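You operate a simulated robot arm through the tools that you are given. There is no shell and no other tool. Be economical: measure what you need, move in short steps, check, and stop when the job is done.

You are at the controls of a simulated robot arm. One attempt, no reset.

JOB
Take the jar with the brass lid and put it on the cream notebook.

It is judged by the outcome, as a careful person would: the job done as asked, and still so three seconds after it is handed in. It fails if anything else is knocked over, pushed out of place, dropped, spilled or broken. A push-on lid holds only when it is set on centred and level and pressed home; a screw cap is set on level and turned clockwise until tight.

ROBOT AND FRAMES
A 7-joint arm with a two-finger parallel gripper, fixed in place. Base frame: the origin is at the foot of the arm, x ahead of it, y to its left, z up; the work surface is at about z = 0. Readings come in mm, rad, newtons and seconds.
With the tool pointing down near the work surface it reaches from about 240 to 620 mm from the base axis. Its first joint turns from -1.152 to 1.152 rad. Payload 2.6 kg.
Tool frame: the origin (TCP) lies between the finger pads and is the grasp point; the fingertips stand 30 mm ahead of it; z points along the fingers, y is the line along which they close. The gripper opens to 94 mm. The fingers are 28 mm wide and 10 mm thick; the gripper's body (50 by 96 mm) begins 55 mm behind the TCP.
Orientation is told as [roll, pitch, yaw] about the base's x, y, z axes, in that order, counted from this pose: with the fingers straight down and closing along the base's y, the tool's x points along the base's -x, its y along +y and its z along -z.

CONTROLS
- The arm moves only by the tool jog_arm. Its argument "moves" is a list that holds one entry, the list of rows, each a list of 4 numbers: the shift along the tool's x, y, z in mm, then the turn about the tool's z in rad. In form: [[[tx, ty, tz, spin], ...]]. A call has 1 to 20 rows; each row shifts and turns the commanded pose from where the row before left it, along the tool's axes as they then stand. "gripper" is the closure, from 0 (fully open) to 1 (shut), set as the call begins (left out, the last holds). Each row takes 0.2 s and may step no farther than 50 mm and 0.15 rad from the row before; otherwise, or with a gripper value out of range, the whole call is refused. A pose out of reach is approached as far as the arm can. The call stops where the force on the tool passes 40 N (or 10 N more than at its start, if that is more) or the arm is blocked; 0.2 s more then pass. Each finger travels about 72 mm/s and halts on what it meets, pressing with about 38 N; the grip force reading is that of the motor and also rises with nothing between the fingers. The clock runs only during rows and for 0.2 s after the last one: add rows that do not move to give the fingers time. It gives the time, the measured TCP pose, the force on the tool (base axes), the opening and the grip force at its end, in the units of the frame above (readings bear some noise), and new pictures: "pictures" is both (left out), scene, wrist or none.
- Cameras (640 x 400 px; columns grow to the right, rows downward): "scene" is fixed at [33.6, 434.5, 562.6]; the picture's right is [-0.77, -0.64, 0.00], its down [-0.38, 0.46, -0.80] and it looks along [0.51, -0.62, -0.60] (base axes); focal length 235 px, centre (320, 200). "wrist" rides on the gripper at [-37, 0, -58] in the tool frame; the picture's right is [0.00, -1.00, 0.00], its down [0.97, 0.00, -0.24] and it looks along [0.24, 0.00, 0.97] (tool axes); focal length 218 px, centre (320, 200).
- point_at(camera, pixels): there is no depth. For up to 12 entries [column, row, z] of the newest picture of that camera ("zoom" is the newest enlarged one), the place [x, y] in the base frame at which the ray of that pixel passes the height z, good to about 3 mm. The clock stands still meanwhile.
- close_up(camera, box): a new picture of the part [left, top, right, bottom] of that camera's present view, enlarged. The clock stands still meanwhile.
- finish_job(): hands the job in; it is judged then, once.

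Go step by step. Measure first, check grasps and placings, and put right what went wrong. The budget is 60 turns and 120 pictures, counting those below and the enlarged ones. Unless the task says otherwise, let go and move clear before handing in, and close with one line.

The tools are called after "Request:" as name(argument=value, ...) on one line, values as JSON. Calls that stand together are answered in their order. jog_arm: Moves the arm, as the interface text tells. Its arguments: {"type":"object","properties":{"moves":{"type":"array"},"gripper":{"type":"number"},"pictures":{"type":"string","enum":["both","scene","wrist","none"]}},"required":["moves"]} The other tools are called the same way: point_at (camera, pixels) gives the place at which the rays of pixels pass given heights; close_up (camera, box) takes an enlarged picture of a part of a camera's view; finish_job () hands the job in.

At the start:

```text
clock: 0.0
ee_pos: [341.8, -228.0, 331.6]
tool_rot: [0.001, 0.0, 0.0]
wrist_force: [-0.5, 0.7, 0.3]
width: 93.9
gripper_force: 0.1
```

scene: 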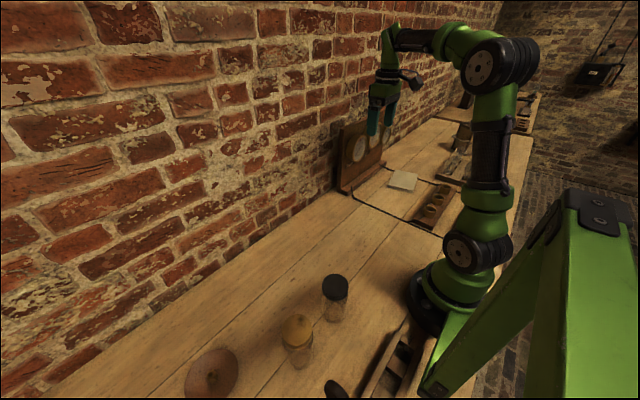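
wrist: 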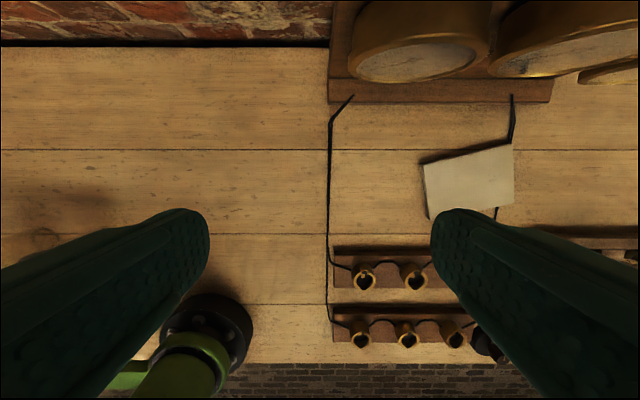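

The scene shows two jars, near (298,340) with a brass-coloured lid and near (335,298) with a dark lid. A pale rectangle near (402,180) may be the notebook. I'll enlarge both areas.

Request:
close_up(camera="scene", box=[170, 250, 410, 400])

Request:
close_up(camera="scene", box=[320, 100, 480, 240])

Request:
point_at(camera="wrist", pixels=[[423, 163, 5], [513, 143, 5], [514, 203, 5], [430, 219, 5], [468, 182, 5], [365, 280, 20]])

Request:
point_at(camera="scene", pixels=[[298, 326, 80], [298, 326, 100], [300, 362, 0], [335, 285, 80], [335, 315, 0], [402, 180, 5]])

```text
2.67 times, centred on (290, 325) of scene
```

zoom: 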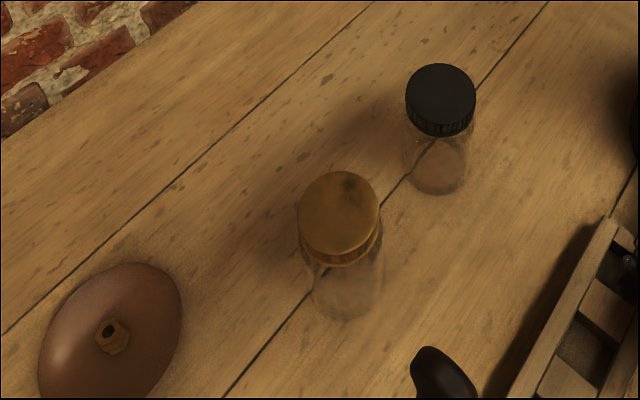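

```text
2.86 times, centred on (400, 170) of scene
```

zoom: 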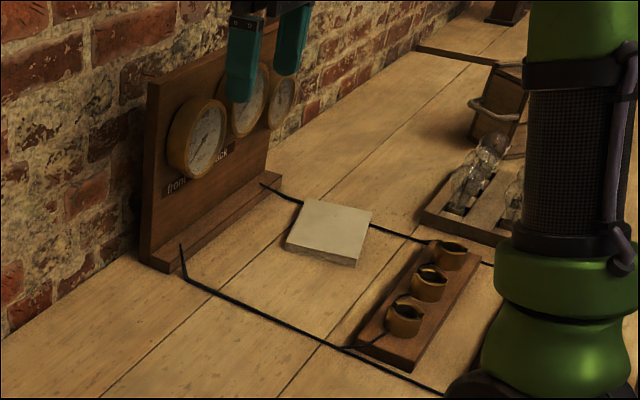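

```text
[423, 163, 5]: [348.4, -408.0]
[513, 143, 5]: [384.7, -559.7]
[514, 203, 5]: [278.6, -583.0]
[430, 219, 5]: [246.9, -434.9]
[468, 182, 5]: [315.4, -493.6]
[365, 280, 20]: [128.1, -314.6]
```

```text
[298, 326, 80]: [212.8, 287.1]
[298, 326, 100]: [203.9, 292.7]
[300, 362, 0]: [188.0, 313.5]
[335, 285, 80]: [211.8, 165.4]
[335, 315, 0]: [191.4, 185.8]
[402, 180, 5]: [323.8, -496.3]
```

The jar with the brass lid stands near (195,302) and the black-lidded jar near (201,176). The notebook is centred near (318,-495). I'll swing over to look down at the jars.

Request:
jog_arm(moves=[[[0, 38, 0, 0], [0, 38, 0, 0], [0, 38, 0, 0], [0, 38, 0, 0], [0, 38, 0, 0], [0, 38, 0, 0], [0, 38, 0, 0], [8, 38, 0, 0], [12, 38, 0, 0], [14, 38, 0, 0], [16, 38, 0, 0], [16, 38, 0, 0], [16, 32, 0, 0], [0, 0, 0, 0]]], gripper=0)

```text
clock: 3.0
ee_pos: [258.9, 260.5, 333.0]
tool_rot: [0.001, -0.001, 0.002]
wrist_force: [1.1, 1.0, 0.8]
width: 94.1
gripper_force: 0.1
```

scene: 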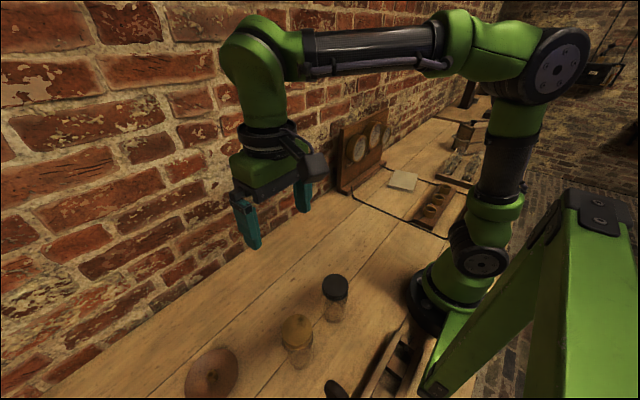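
wrist: 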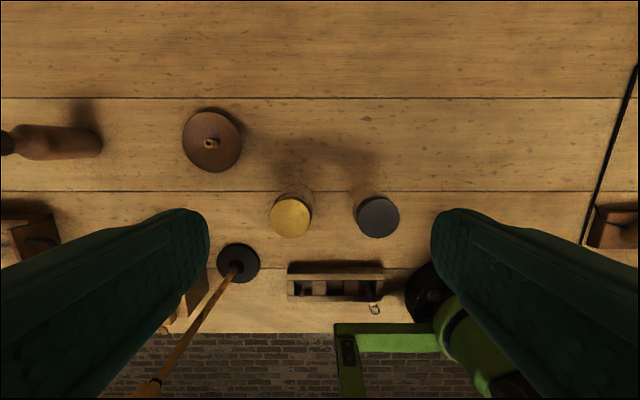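

The brass lid is at wrist (291,216) and the black lid at (378,217). I'll triangulate heights with both cameras.

Request:
close_up(camera="wrist", box=[220, 160, 420, 310])

Request:
point_at(camera="wrist", pixels=[[291, 216, 60], [291, 216, 80], [291, 216, 100], [271, 216, 80], [312, 216, 80], [378, 217, 60], [378, 217, 80], [378, 217, 100], [238, 263, 80], [335, 275, 30]])

Request:
point_at(camera="scene", pixels=[[297, 328, 60], [297, 328, 70], [297, 328, 80], [297, 328, 90], [297, 328, 100], [335, 285, 60], [335, 285, 80], [335, 285, 100]])

Request:
close_up(camera="scene", box=[260, 300, 340, 380])

```text
2.67 times, centred on (320, 235) of wrist
```

zoom: 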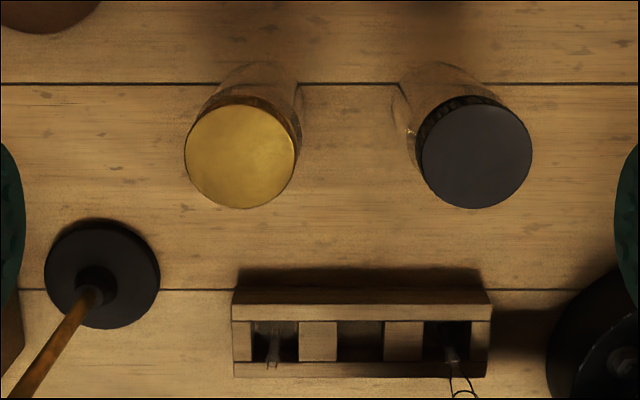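

```text
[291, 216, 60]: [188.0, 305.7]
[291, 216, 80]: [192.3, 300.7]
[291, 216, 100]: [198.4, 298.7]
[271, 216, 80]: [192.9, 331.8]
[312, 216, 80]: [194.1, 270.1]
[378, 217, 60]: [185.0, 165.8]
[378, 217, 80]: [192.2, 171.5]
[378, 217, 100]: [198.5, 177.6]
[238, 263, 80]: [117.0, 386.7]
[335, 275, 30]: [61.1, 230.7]
```

```text
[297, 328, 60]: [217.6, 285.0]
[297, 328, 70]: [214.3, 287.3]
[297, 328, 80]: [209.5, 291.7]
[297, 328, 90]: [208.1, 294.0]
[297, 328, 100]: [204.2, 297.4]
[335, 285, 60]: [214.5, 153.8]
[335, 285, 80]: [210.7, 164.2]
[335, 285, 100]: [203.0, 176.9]
```

```text
5.00 times, centred on (300, 340) of scene
```

zoom: 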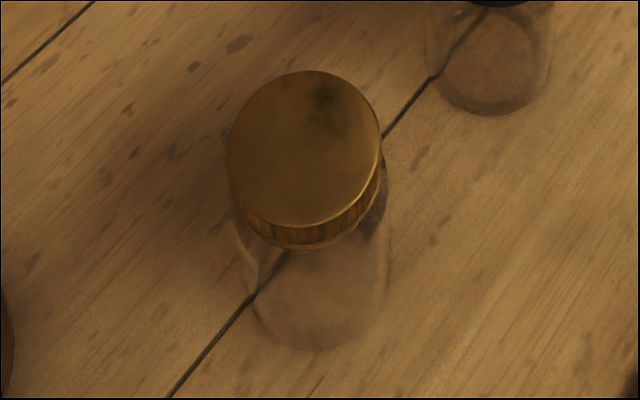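

Both rays meet at z≈107, so the lid centre is about (201,298) with a width of about 57 mm. I'll centre over it, go down to z=190 and check the aim again.

Request:
jog_arm(moves=[[[29, 19, 0, 0], [29, 18.5, 0, 0], [0, 0, 35, 0], [0, 0, 35, 0], [0, 0, 35, 0], [0, 0, 35, 0], [0, 0, 0, 0]]])

```text
clock: 4.6
ee_pos: [201.3, 296.7, 192.1]
tool_rot: [-0.001, 0.002, -0.002]
wrist_force: [-1.1, -0.2, -0.4]
width: 94.1
gripper_force: 0.1
```

scene: 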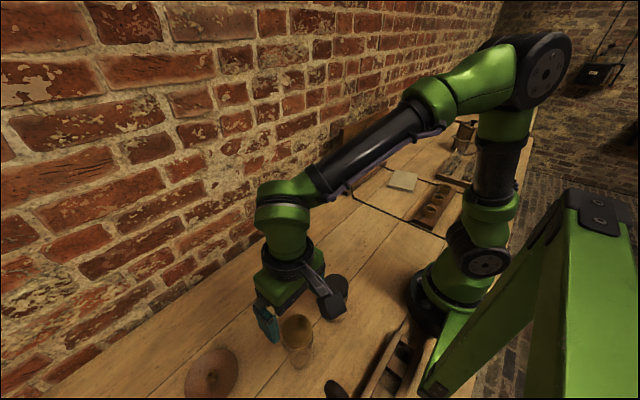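
wrist: 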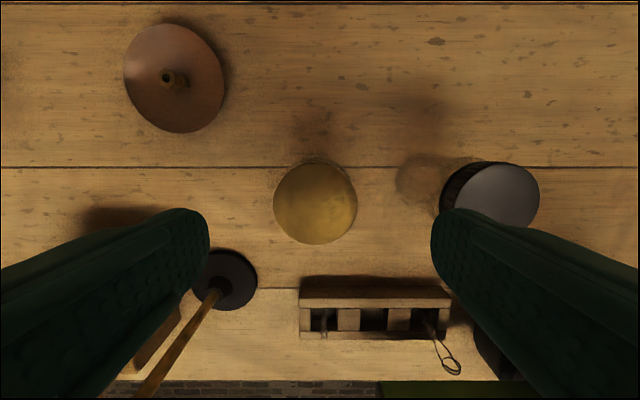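

The lid centre is at wrist (315,203). The stick near (215,295) looks vertical, so I'll measure its base along with the lid.

Request:
point_at(camera="wrist", pixels=[[315, 203, 108], [273, 203, 108], [357, 203, 108], [228, 282, 0], [228, 282, 20], [212, 295, 20], [140, 393, 100], [140, 393, 50], [176, 78, 20], [490, 200, 108], [440, 200, 80]])

Request:
close_up(camera="scene", box=[220, 240, 380, 400])

```text
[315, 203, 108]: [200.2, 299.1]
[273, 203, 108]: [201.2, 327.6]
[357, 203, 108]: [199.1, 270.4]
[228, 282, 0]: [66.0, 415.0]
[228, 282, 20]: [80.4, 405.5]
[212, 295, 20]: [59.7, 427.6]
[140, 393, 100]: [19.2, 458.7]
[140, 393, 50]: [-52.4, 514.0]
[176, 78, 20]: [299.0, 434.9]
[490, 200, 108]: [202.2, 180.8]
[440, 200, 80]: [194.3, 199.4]
```

```text
2.50 times, centred on (300, 320) of scene
```

zoom: 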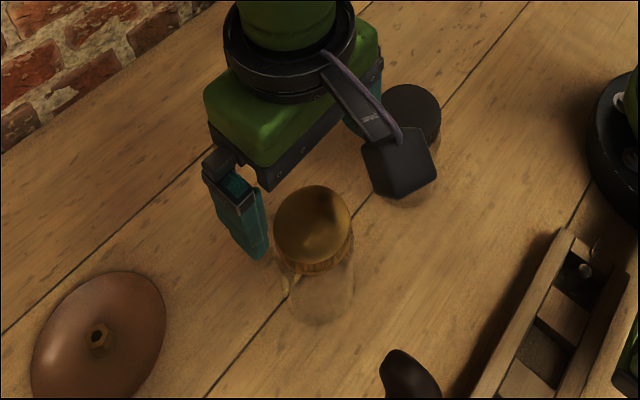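

The jar axis is about (200.5,299), with free space for both fingers and neighbours more than 90 mm away. I'll go down to z≈64 with the fingers around the body, keeping the palm above the lid.

Request:
jog_arm(moves=[[[0.5, 2.3, 20, 0], [0, 0, 25, 0], [0, 0, 25, 0], [0, 0, 25, 0], [0, 0, 15, 0], [0, 0, 10, 0], [0, 0, 8, 0], [0, 0, 0, 0]]])

```text
clock: 6.4
ee_pos: [200.7, 300.0, 64.0]
tool_rot: [-0.001, 0.003, 0.002]
wrist_force: [-0.4, -0.3, 0.2]
width: 93.9
gripper_force: 0.1
```

scene: 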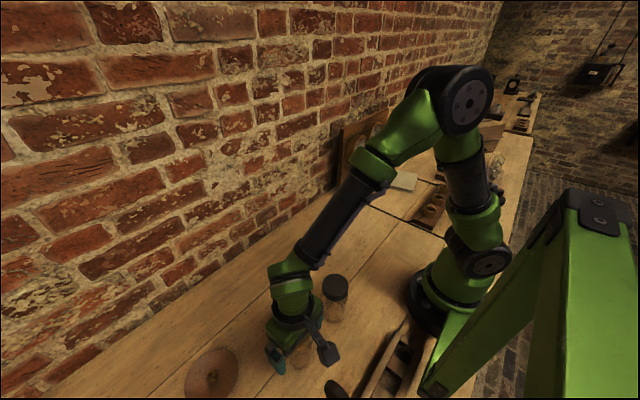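
wrist: 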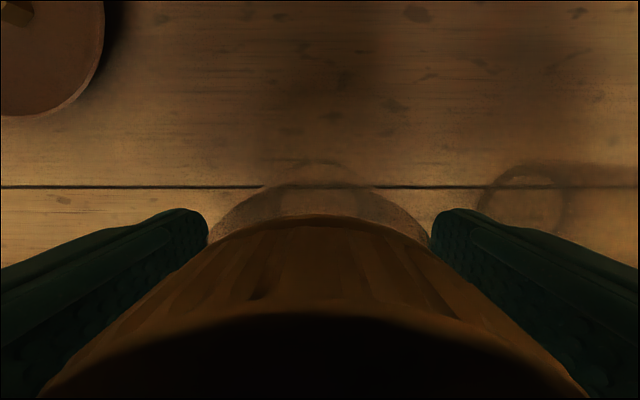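

The jar sits centred between the fingers and nothing has touched. I'll close the gripper.

Request:
jog_arm(moves=[[[0, 0, 0, 0], [0, 0, 0, 0], [0, 0, 0, 0], [0, 0, 0, 0], [0, 0, 0, 0]]], gripper=1, pictures="wrist")

```text
clock: 7.6
ee_pos: [199.6, 299.9, 63.9]
tool_rot: [-0.001, 0.0, -0.001]
wrist_force: [0.4, 0.2, 0.6]
width: 61.7
gripper_force: 38.1
```

wrist: 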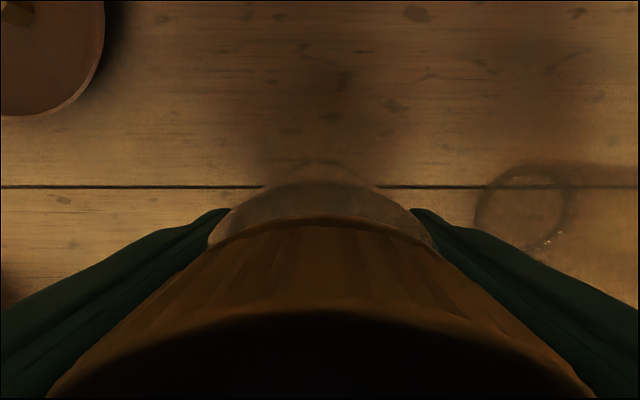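

The opening holds at 61.7 mm with 38 N, wider than the lid, so the grip is on the glass body. I'll lift slightly and check.

Request:
jog_arm(moves=[[[0, 0, -5, 0], [0, 0, -10, 0], [0, 0, -15, 0], [0, 0, 0, 0], [0, 0, 0, 0]]])

```text
clock: 8.8
ee_pos: [200.7, 299.6, 95.3]
tool_rot: [0.0, -0.001, 0.0]
wrist_force: [-0.2, -0.3, -1.6]
width: 61.4
gripper_force: 38.3
```

scene: 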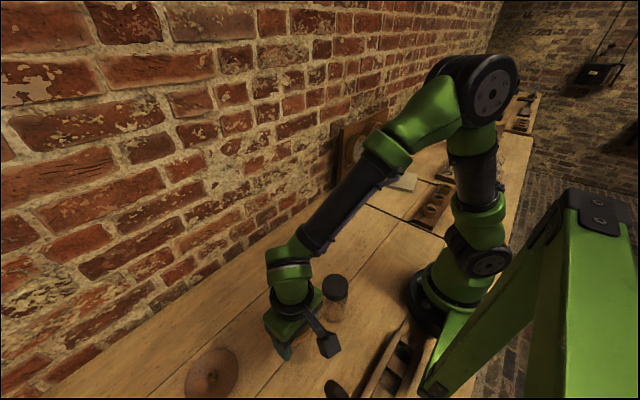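
wrist: 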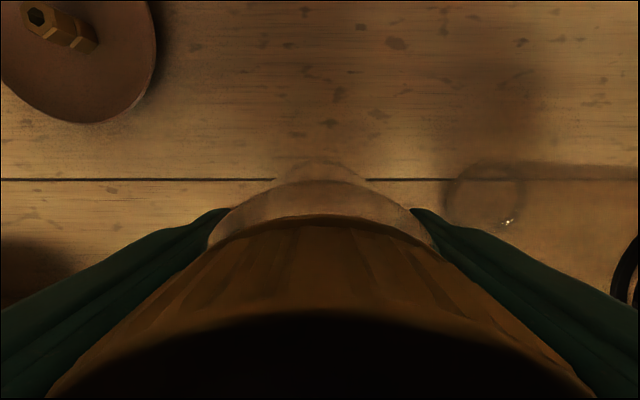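

The jar came up with its lid on, the load reading is about 1.6 N and the grip is steady. I'll lift to about z=260 and swing halfway.

Request:
jog_arm(moves=[[[0, 0, -25, 0], [0, 0, -35, 0], [0, 0, -35, 0], [0, 0, -35, 0], [0, 0, -35, 0], [-15, -25, 0, 0], [-15, -30, 0, 0], [-15, -30, 0, 0], [-15, -30, 0, 0], [-15, -30, 0, 0], [-15, -30, 0, 0], [-15, -30, 0, 0], [-15, -30, 0, 0], [-10, -30, 0, 0], [0, -30, 0, 0], [0, 0, 0, 0]]], pictures="none")

Request:
jog_arm(moves=[[[0, -25, 0, 0], [0, -30, 0, 0], [0, -30, 0, 0], [0, -30, 0, 0], [0, -30, 0, 0], [0, -30, 0, 0], [0, -30, 0, 0], [0, -30, 0, 0], [0, -30, 0, 0], [0, -30, 0, 0], [0, -20, 0, 0], [0, 0, 0, 0]]])

```text
clock: 12.2
ee_pos: [330.4, 2.8, 258.2]
tool_rot: [0.001, 0.0, 0.002]
wrist_force: [0.0, 0.7, -2.7]
width: 61.6
gripper_force: 38.3
```

```text
clock: 14.8
ee_pos: [330.8, -310.2, 259.6]
tool_rot: [0.001, 0.0, 0.001]
wrist_force: [-0.6, 0.2, -0.7]
width: 61.6
gripper_force: 37.9
```

scene: 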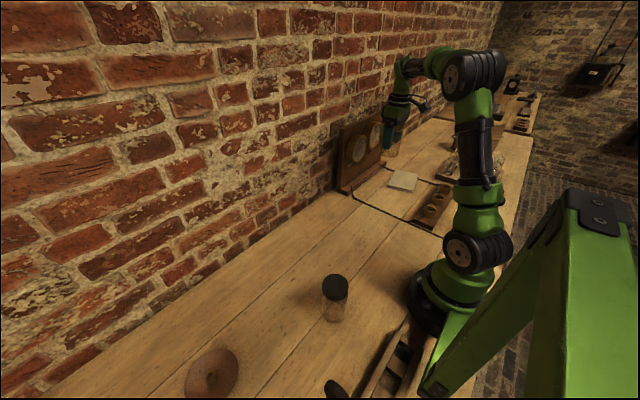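
wrist: 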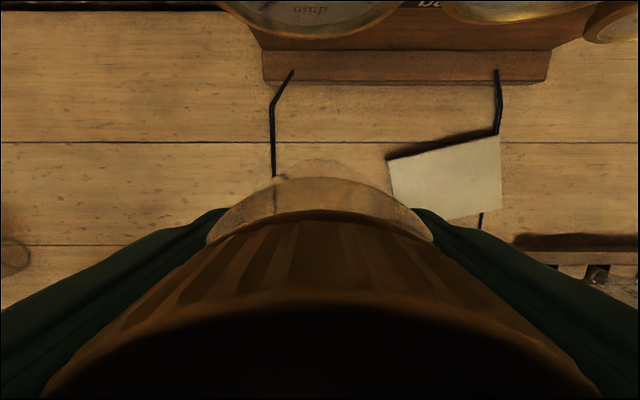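

Still held level. Now I'll measure the notebook's corners and height, and the front edge of the gauge board.

Request:
close_up(camera="wrist", box=[370, 100, 530, 240])

Request:
close_up(camera="scene", box=[370, 145, 450, 205])

Request:
point_at(camera="wrist", pixels=[[388, 161, 5], [388, 161, 15], [388, 161, 25], [499, 136, 5], [499, 136, 15], [499, 136, 25], [502, 207, 15], [410, 80, 5], [548, 80, 10], [320, 30, 100], [520, 20, 100]])

```text
2.86 times, centred on (450, 170) of wrist
```

zoom: 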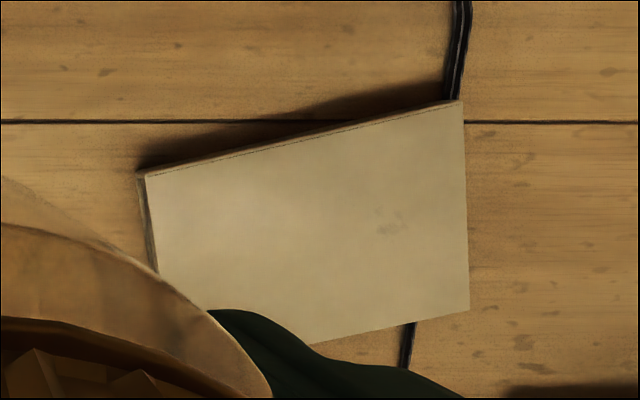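

```text
6.67 times, centred on (410, 175) of scene
```

zoom: 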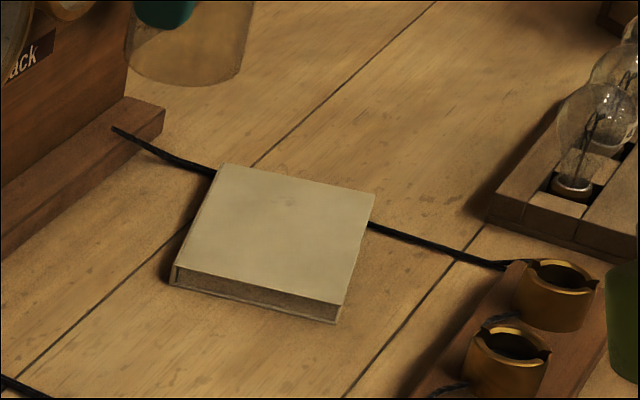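

```text
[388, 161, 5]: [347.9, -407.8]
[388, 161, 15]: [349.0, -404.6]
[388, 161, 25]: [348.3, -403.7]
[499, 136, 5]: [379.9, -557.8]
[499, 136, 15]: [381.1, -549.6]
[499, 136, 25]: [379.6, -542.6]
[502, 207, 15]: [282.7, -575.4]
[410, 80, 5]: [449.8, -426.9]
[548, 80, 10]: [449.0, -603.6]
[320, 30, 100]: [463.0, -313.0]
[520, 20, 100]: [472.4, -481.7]
```

I'll read the same top-face corners from the scene close-up to get the thickness.

Request:
point_at(camera="zoom", pixels=[[176, 266, 15], [176, 266, 25], [222, 165, 15], [222, 165, 25], [374, 195, 15], [374, 195, 25], [341, 303, 15], [341, 303, 25], [170, 284, 0], [333, 322, 0], [278, 233, 20]])

```text
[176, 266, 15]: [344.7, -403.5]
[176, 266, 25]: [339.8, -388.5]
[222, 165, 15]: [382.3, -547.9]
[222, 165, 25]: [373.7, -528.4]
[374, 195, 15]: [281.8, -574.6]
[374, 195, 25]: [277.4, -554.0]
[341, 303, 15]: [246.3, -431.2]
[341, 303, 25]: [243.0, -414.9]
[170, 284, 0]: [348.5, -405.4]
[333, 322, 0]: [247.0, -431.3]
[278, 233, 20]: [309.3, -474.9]
```

The notebook's top is at z≈15 and its centre is about (314,-490), with the gauge board beyond x=450. I'll carry the jar over it at z≈180 and verify.

Request:
jog_arm(moves=[[[1, -20, 10, 0], [2, -25, 10, 0], [2, -25, 10, 0], [3, -25, 10, 0], [3, -25, 10, 0], [3, -25, 10, 0], [3, -20, 10, 0], [0, -15, 10, 0], [0, 0, 0, 0], [0, 0, 0, 0]]])

```text
clock: 17.0
ee_pos: [313.9, -490.1, 180.1]
tool_rot: [0.0, 0.0, 0.002]
wrist_force: [-0.4, 0.0, -1.8]
width: 61.4
gripper_force: 38.1
```

scene: 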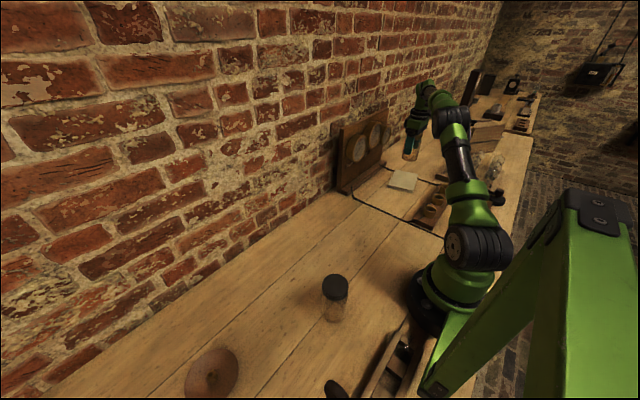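
wrist: 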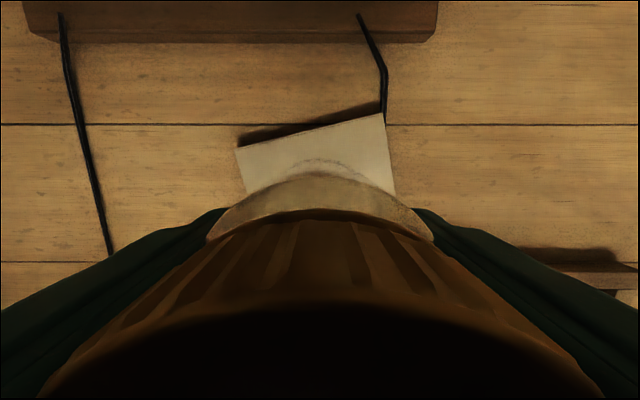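

The jar hangs over the notebook, whose corners show at wrist (238,148) and (382,114). I'll go down to about 5 mm above it.

Request:
jog_arm(moves=[[[0, 0, 20, 0], [0, 0, 25, 0], [0, 0, 25, 0], [0, 0, 15, 0], [0, 0, 10, 0], [0, 0, 0, 0], [0, 0, 0, 0]]])

Request:
close_up(camera="scene", box=[370, 125, 450, 205])

```text
clock: 18.6
ee_pos: [314.8, -490.4, 84.1]
tool_rot: [0.0, 0.0, 0.001]
wrist_force: [-0.3, 0.0, -0.7]
width: 61.5
gripper_force: 38.1
```

scene: 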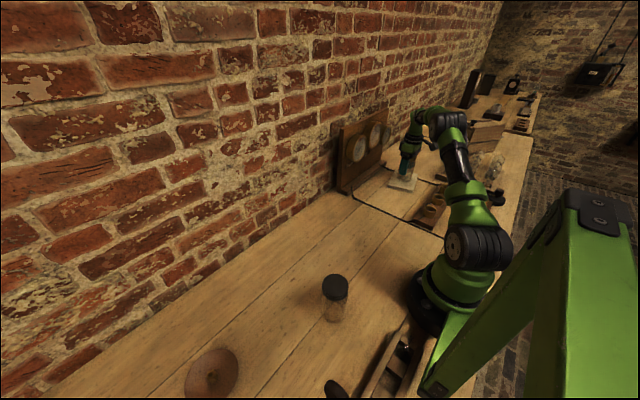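
wrist: 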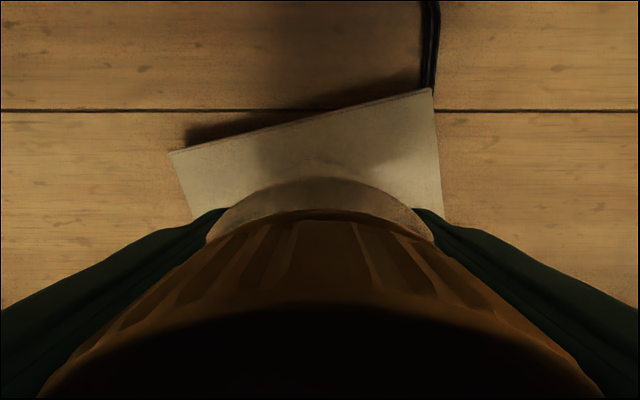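

```text
5.00 times, centred on (410, 165) of scene
```

zoom: 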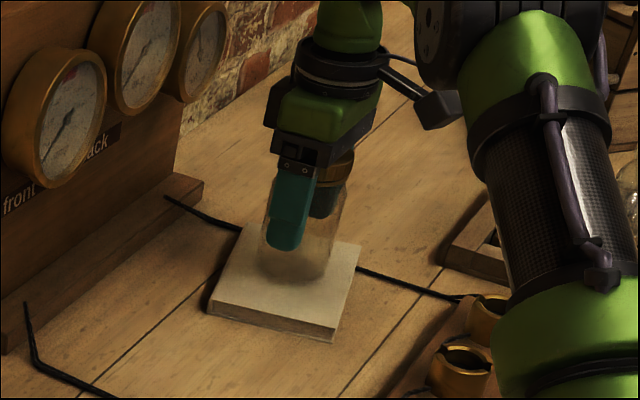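

The jar is centred just above the notebook. I'll lower it in 1 mm steps until the force shows contact.

Request:
jog_arm(moves=[[[0, 0, 1, 0], [0, 0, 1, 0], [0, 0, 1, 0], [0, 0, 1, 0], [0, 0, 0, 0]]], pictures="none")

```text
clock: 19.8
ee_pos: [315.2, -489.9, 81.6]
tool_rot: [-0.001, -0.001, 0.0]
wrist_force: [0.5, 0.5, -0.8]
width: 61.6
gripper_force: 37.9
```

No contact yet at z≈80.5. I'll continue down.

Request:
jog_arm(moves=[[[0, 0, 1, 0], [0, 0, 0, 0]]], pictures="none")

Request:
jog_arm(moves=[[[0, 0, 0.5, 0], [0, 0, 0, 0]]], pictures="wrist")

```text
clock: 20.4
ee_pos: [313.7, -491.6, 80.3]
tool_rot: [0.0, -0.001, -0.001]
wrist_force: [-0.6, 1.5, 4.6]
width: 61.3
gripper_force: 37.8
```

```text
clock: 21.0
ee_pos: [314.8, -491.8, 80.0]
tool_rot: [-0.002, -0.002, -0.001]
wrist_force: [-3.0, 4.2, 12.9]
width: 61.2
gripper_force: 38.0
```

wrist: 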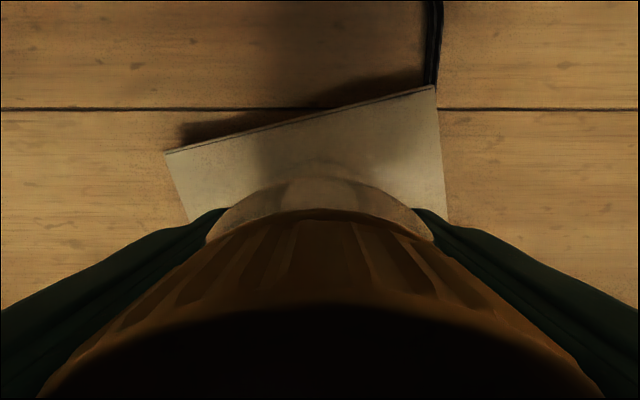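

The force rises to 13 N upward, so the jar is seated on the notebook. I'll back off 0.7 mm to unload, then open.

Request:
jog_arm(moves=[[[0, 0, -0.7, 0], [0, 0, 0, 0]]], pictures="none")

Request:
jog_arm(moves=[[[0, 0, 0, 0], [0, 0, 0, 0], [0, 0, 0, 0], [0, 0, 0, 0], [0, 0, 0, 0]]], gripper=0.1)

```text
clock: 21.6
ee_pos: [314.3, -490.1, 80.2]
tool_rot: [-0.001, -0.002, 0.002]
wrist_force: [0.9, -0.5, 11.1]
width: 61.6
gripper_force: 37.6
```

```text
clock: 22.8
ee_pos: [314.0, -490.3, 80.6]
tool_rot: [0.0, 0.0, 0.0]
wrist_force: [0.2, 0.7, -0.2]
width: 84.7
gripper_force: 0.0
```

scene: 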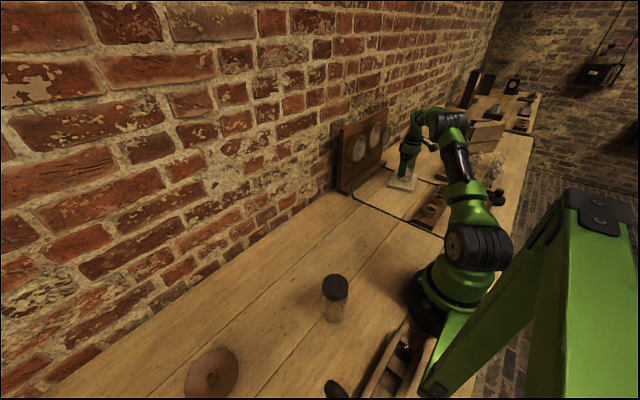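
wrist: 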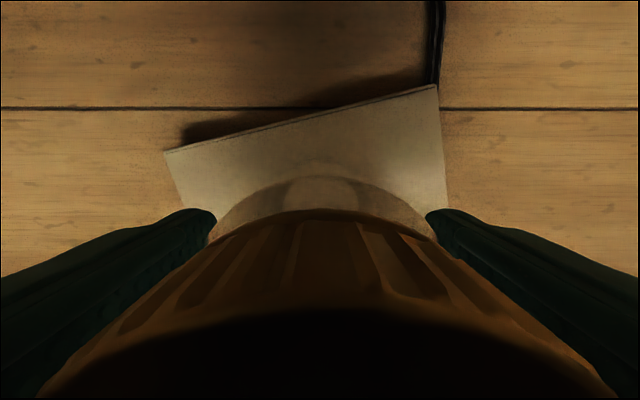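

The fingers have released the jar and the wrist force is back to zero. I'll rise straight up well clear of the lid, then back off toward +y.

Request:
jog_arm(moves=[[[0, 0, -10, 0], [0, 0, -15, 0], [0, 0, -25, 0], [0, 0, -30, 0], [0, 0, -30, 0], [0, 0, -20, 0], [0, 25, -10, 0], [0, 35, -10, 0], [0, 40, -10, 0], [0, 40, 0, 0], [0, 0, 0, 0]]])

Request:
close_up(camera="scene", box=[370, 125, 450, 205])

```text
clock: 25.2
ee_pos: [314.3, -348.9, 240.6]
tool_rot: [-0.002, 0.0, 0.0]
wrist_force: [0.7, 0.0, 1.1]
width: 84.3
gripper_force: 0.1
```

scene: 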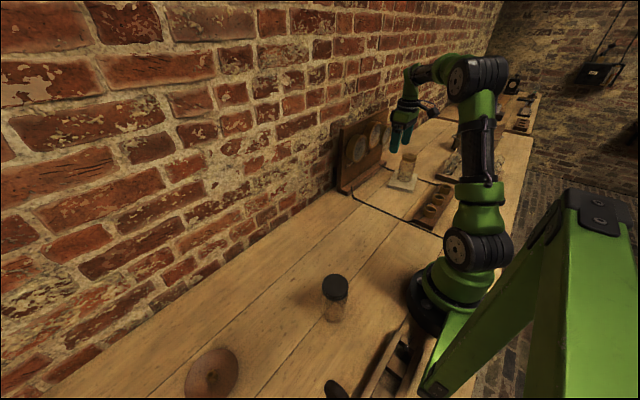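
wrist: 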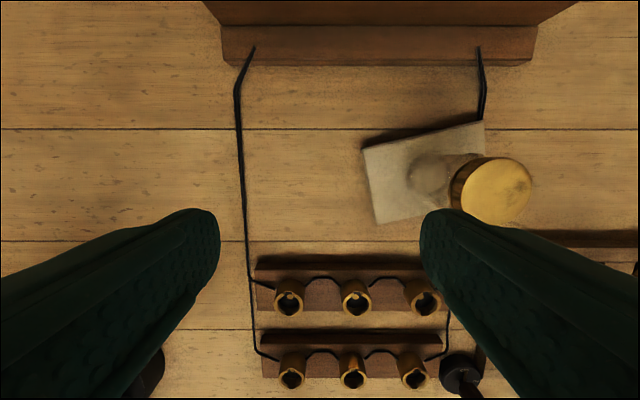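

```text
5.00 times, centred on (410, 165) of scene
```

zoom: 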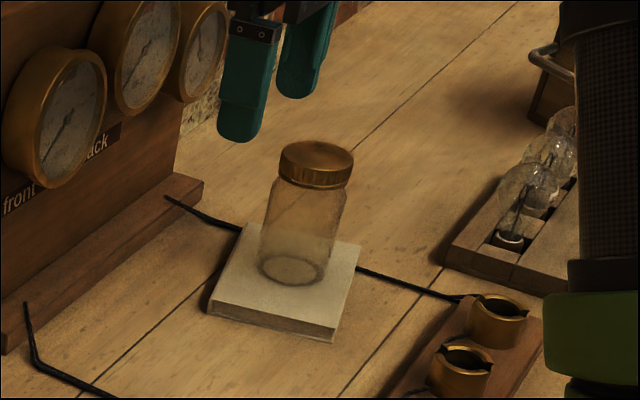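

The close-up shows the jar upright in the middle of the notebook with its lid on. Nothing nearby has moved and the gripper is clear, so I'll hand it in.

Request:
finish_job()

```text
The job is handed in.
```

The brass-lidded jar is standing upright in the middle of the cream notebook with its lid still on; nothing else was disturbed.
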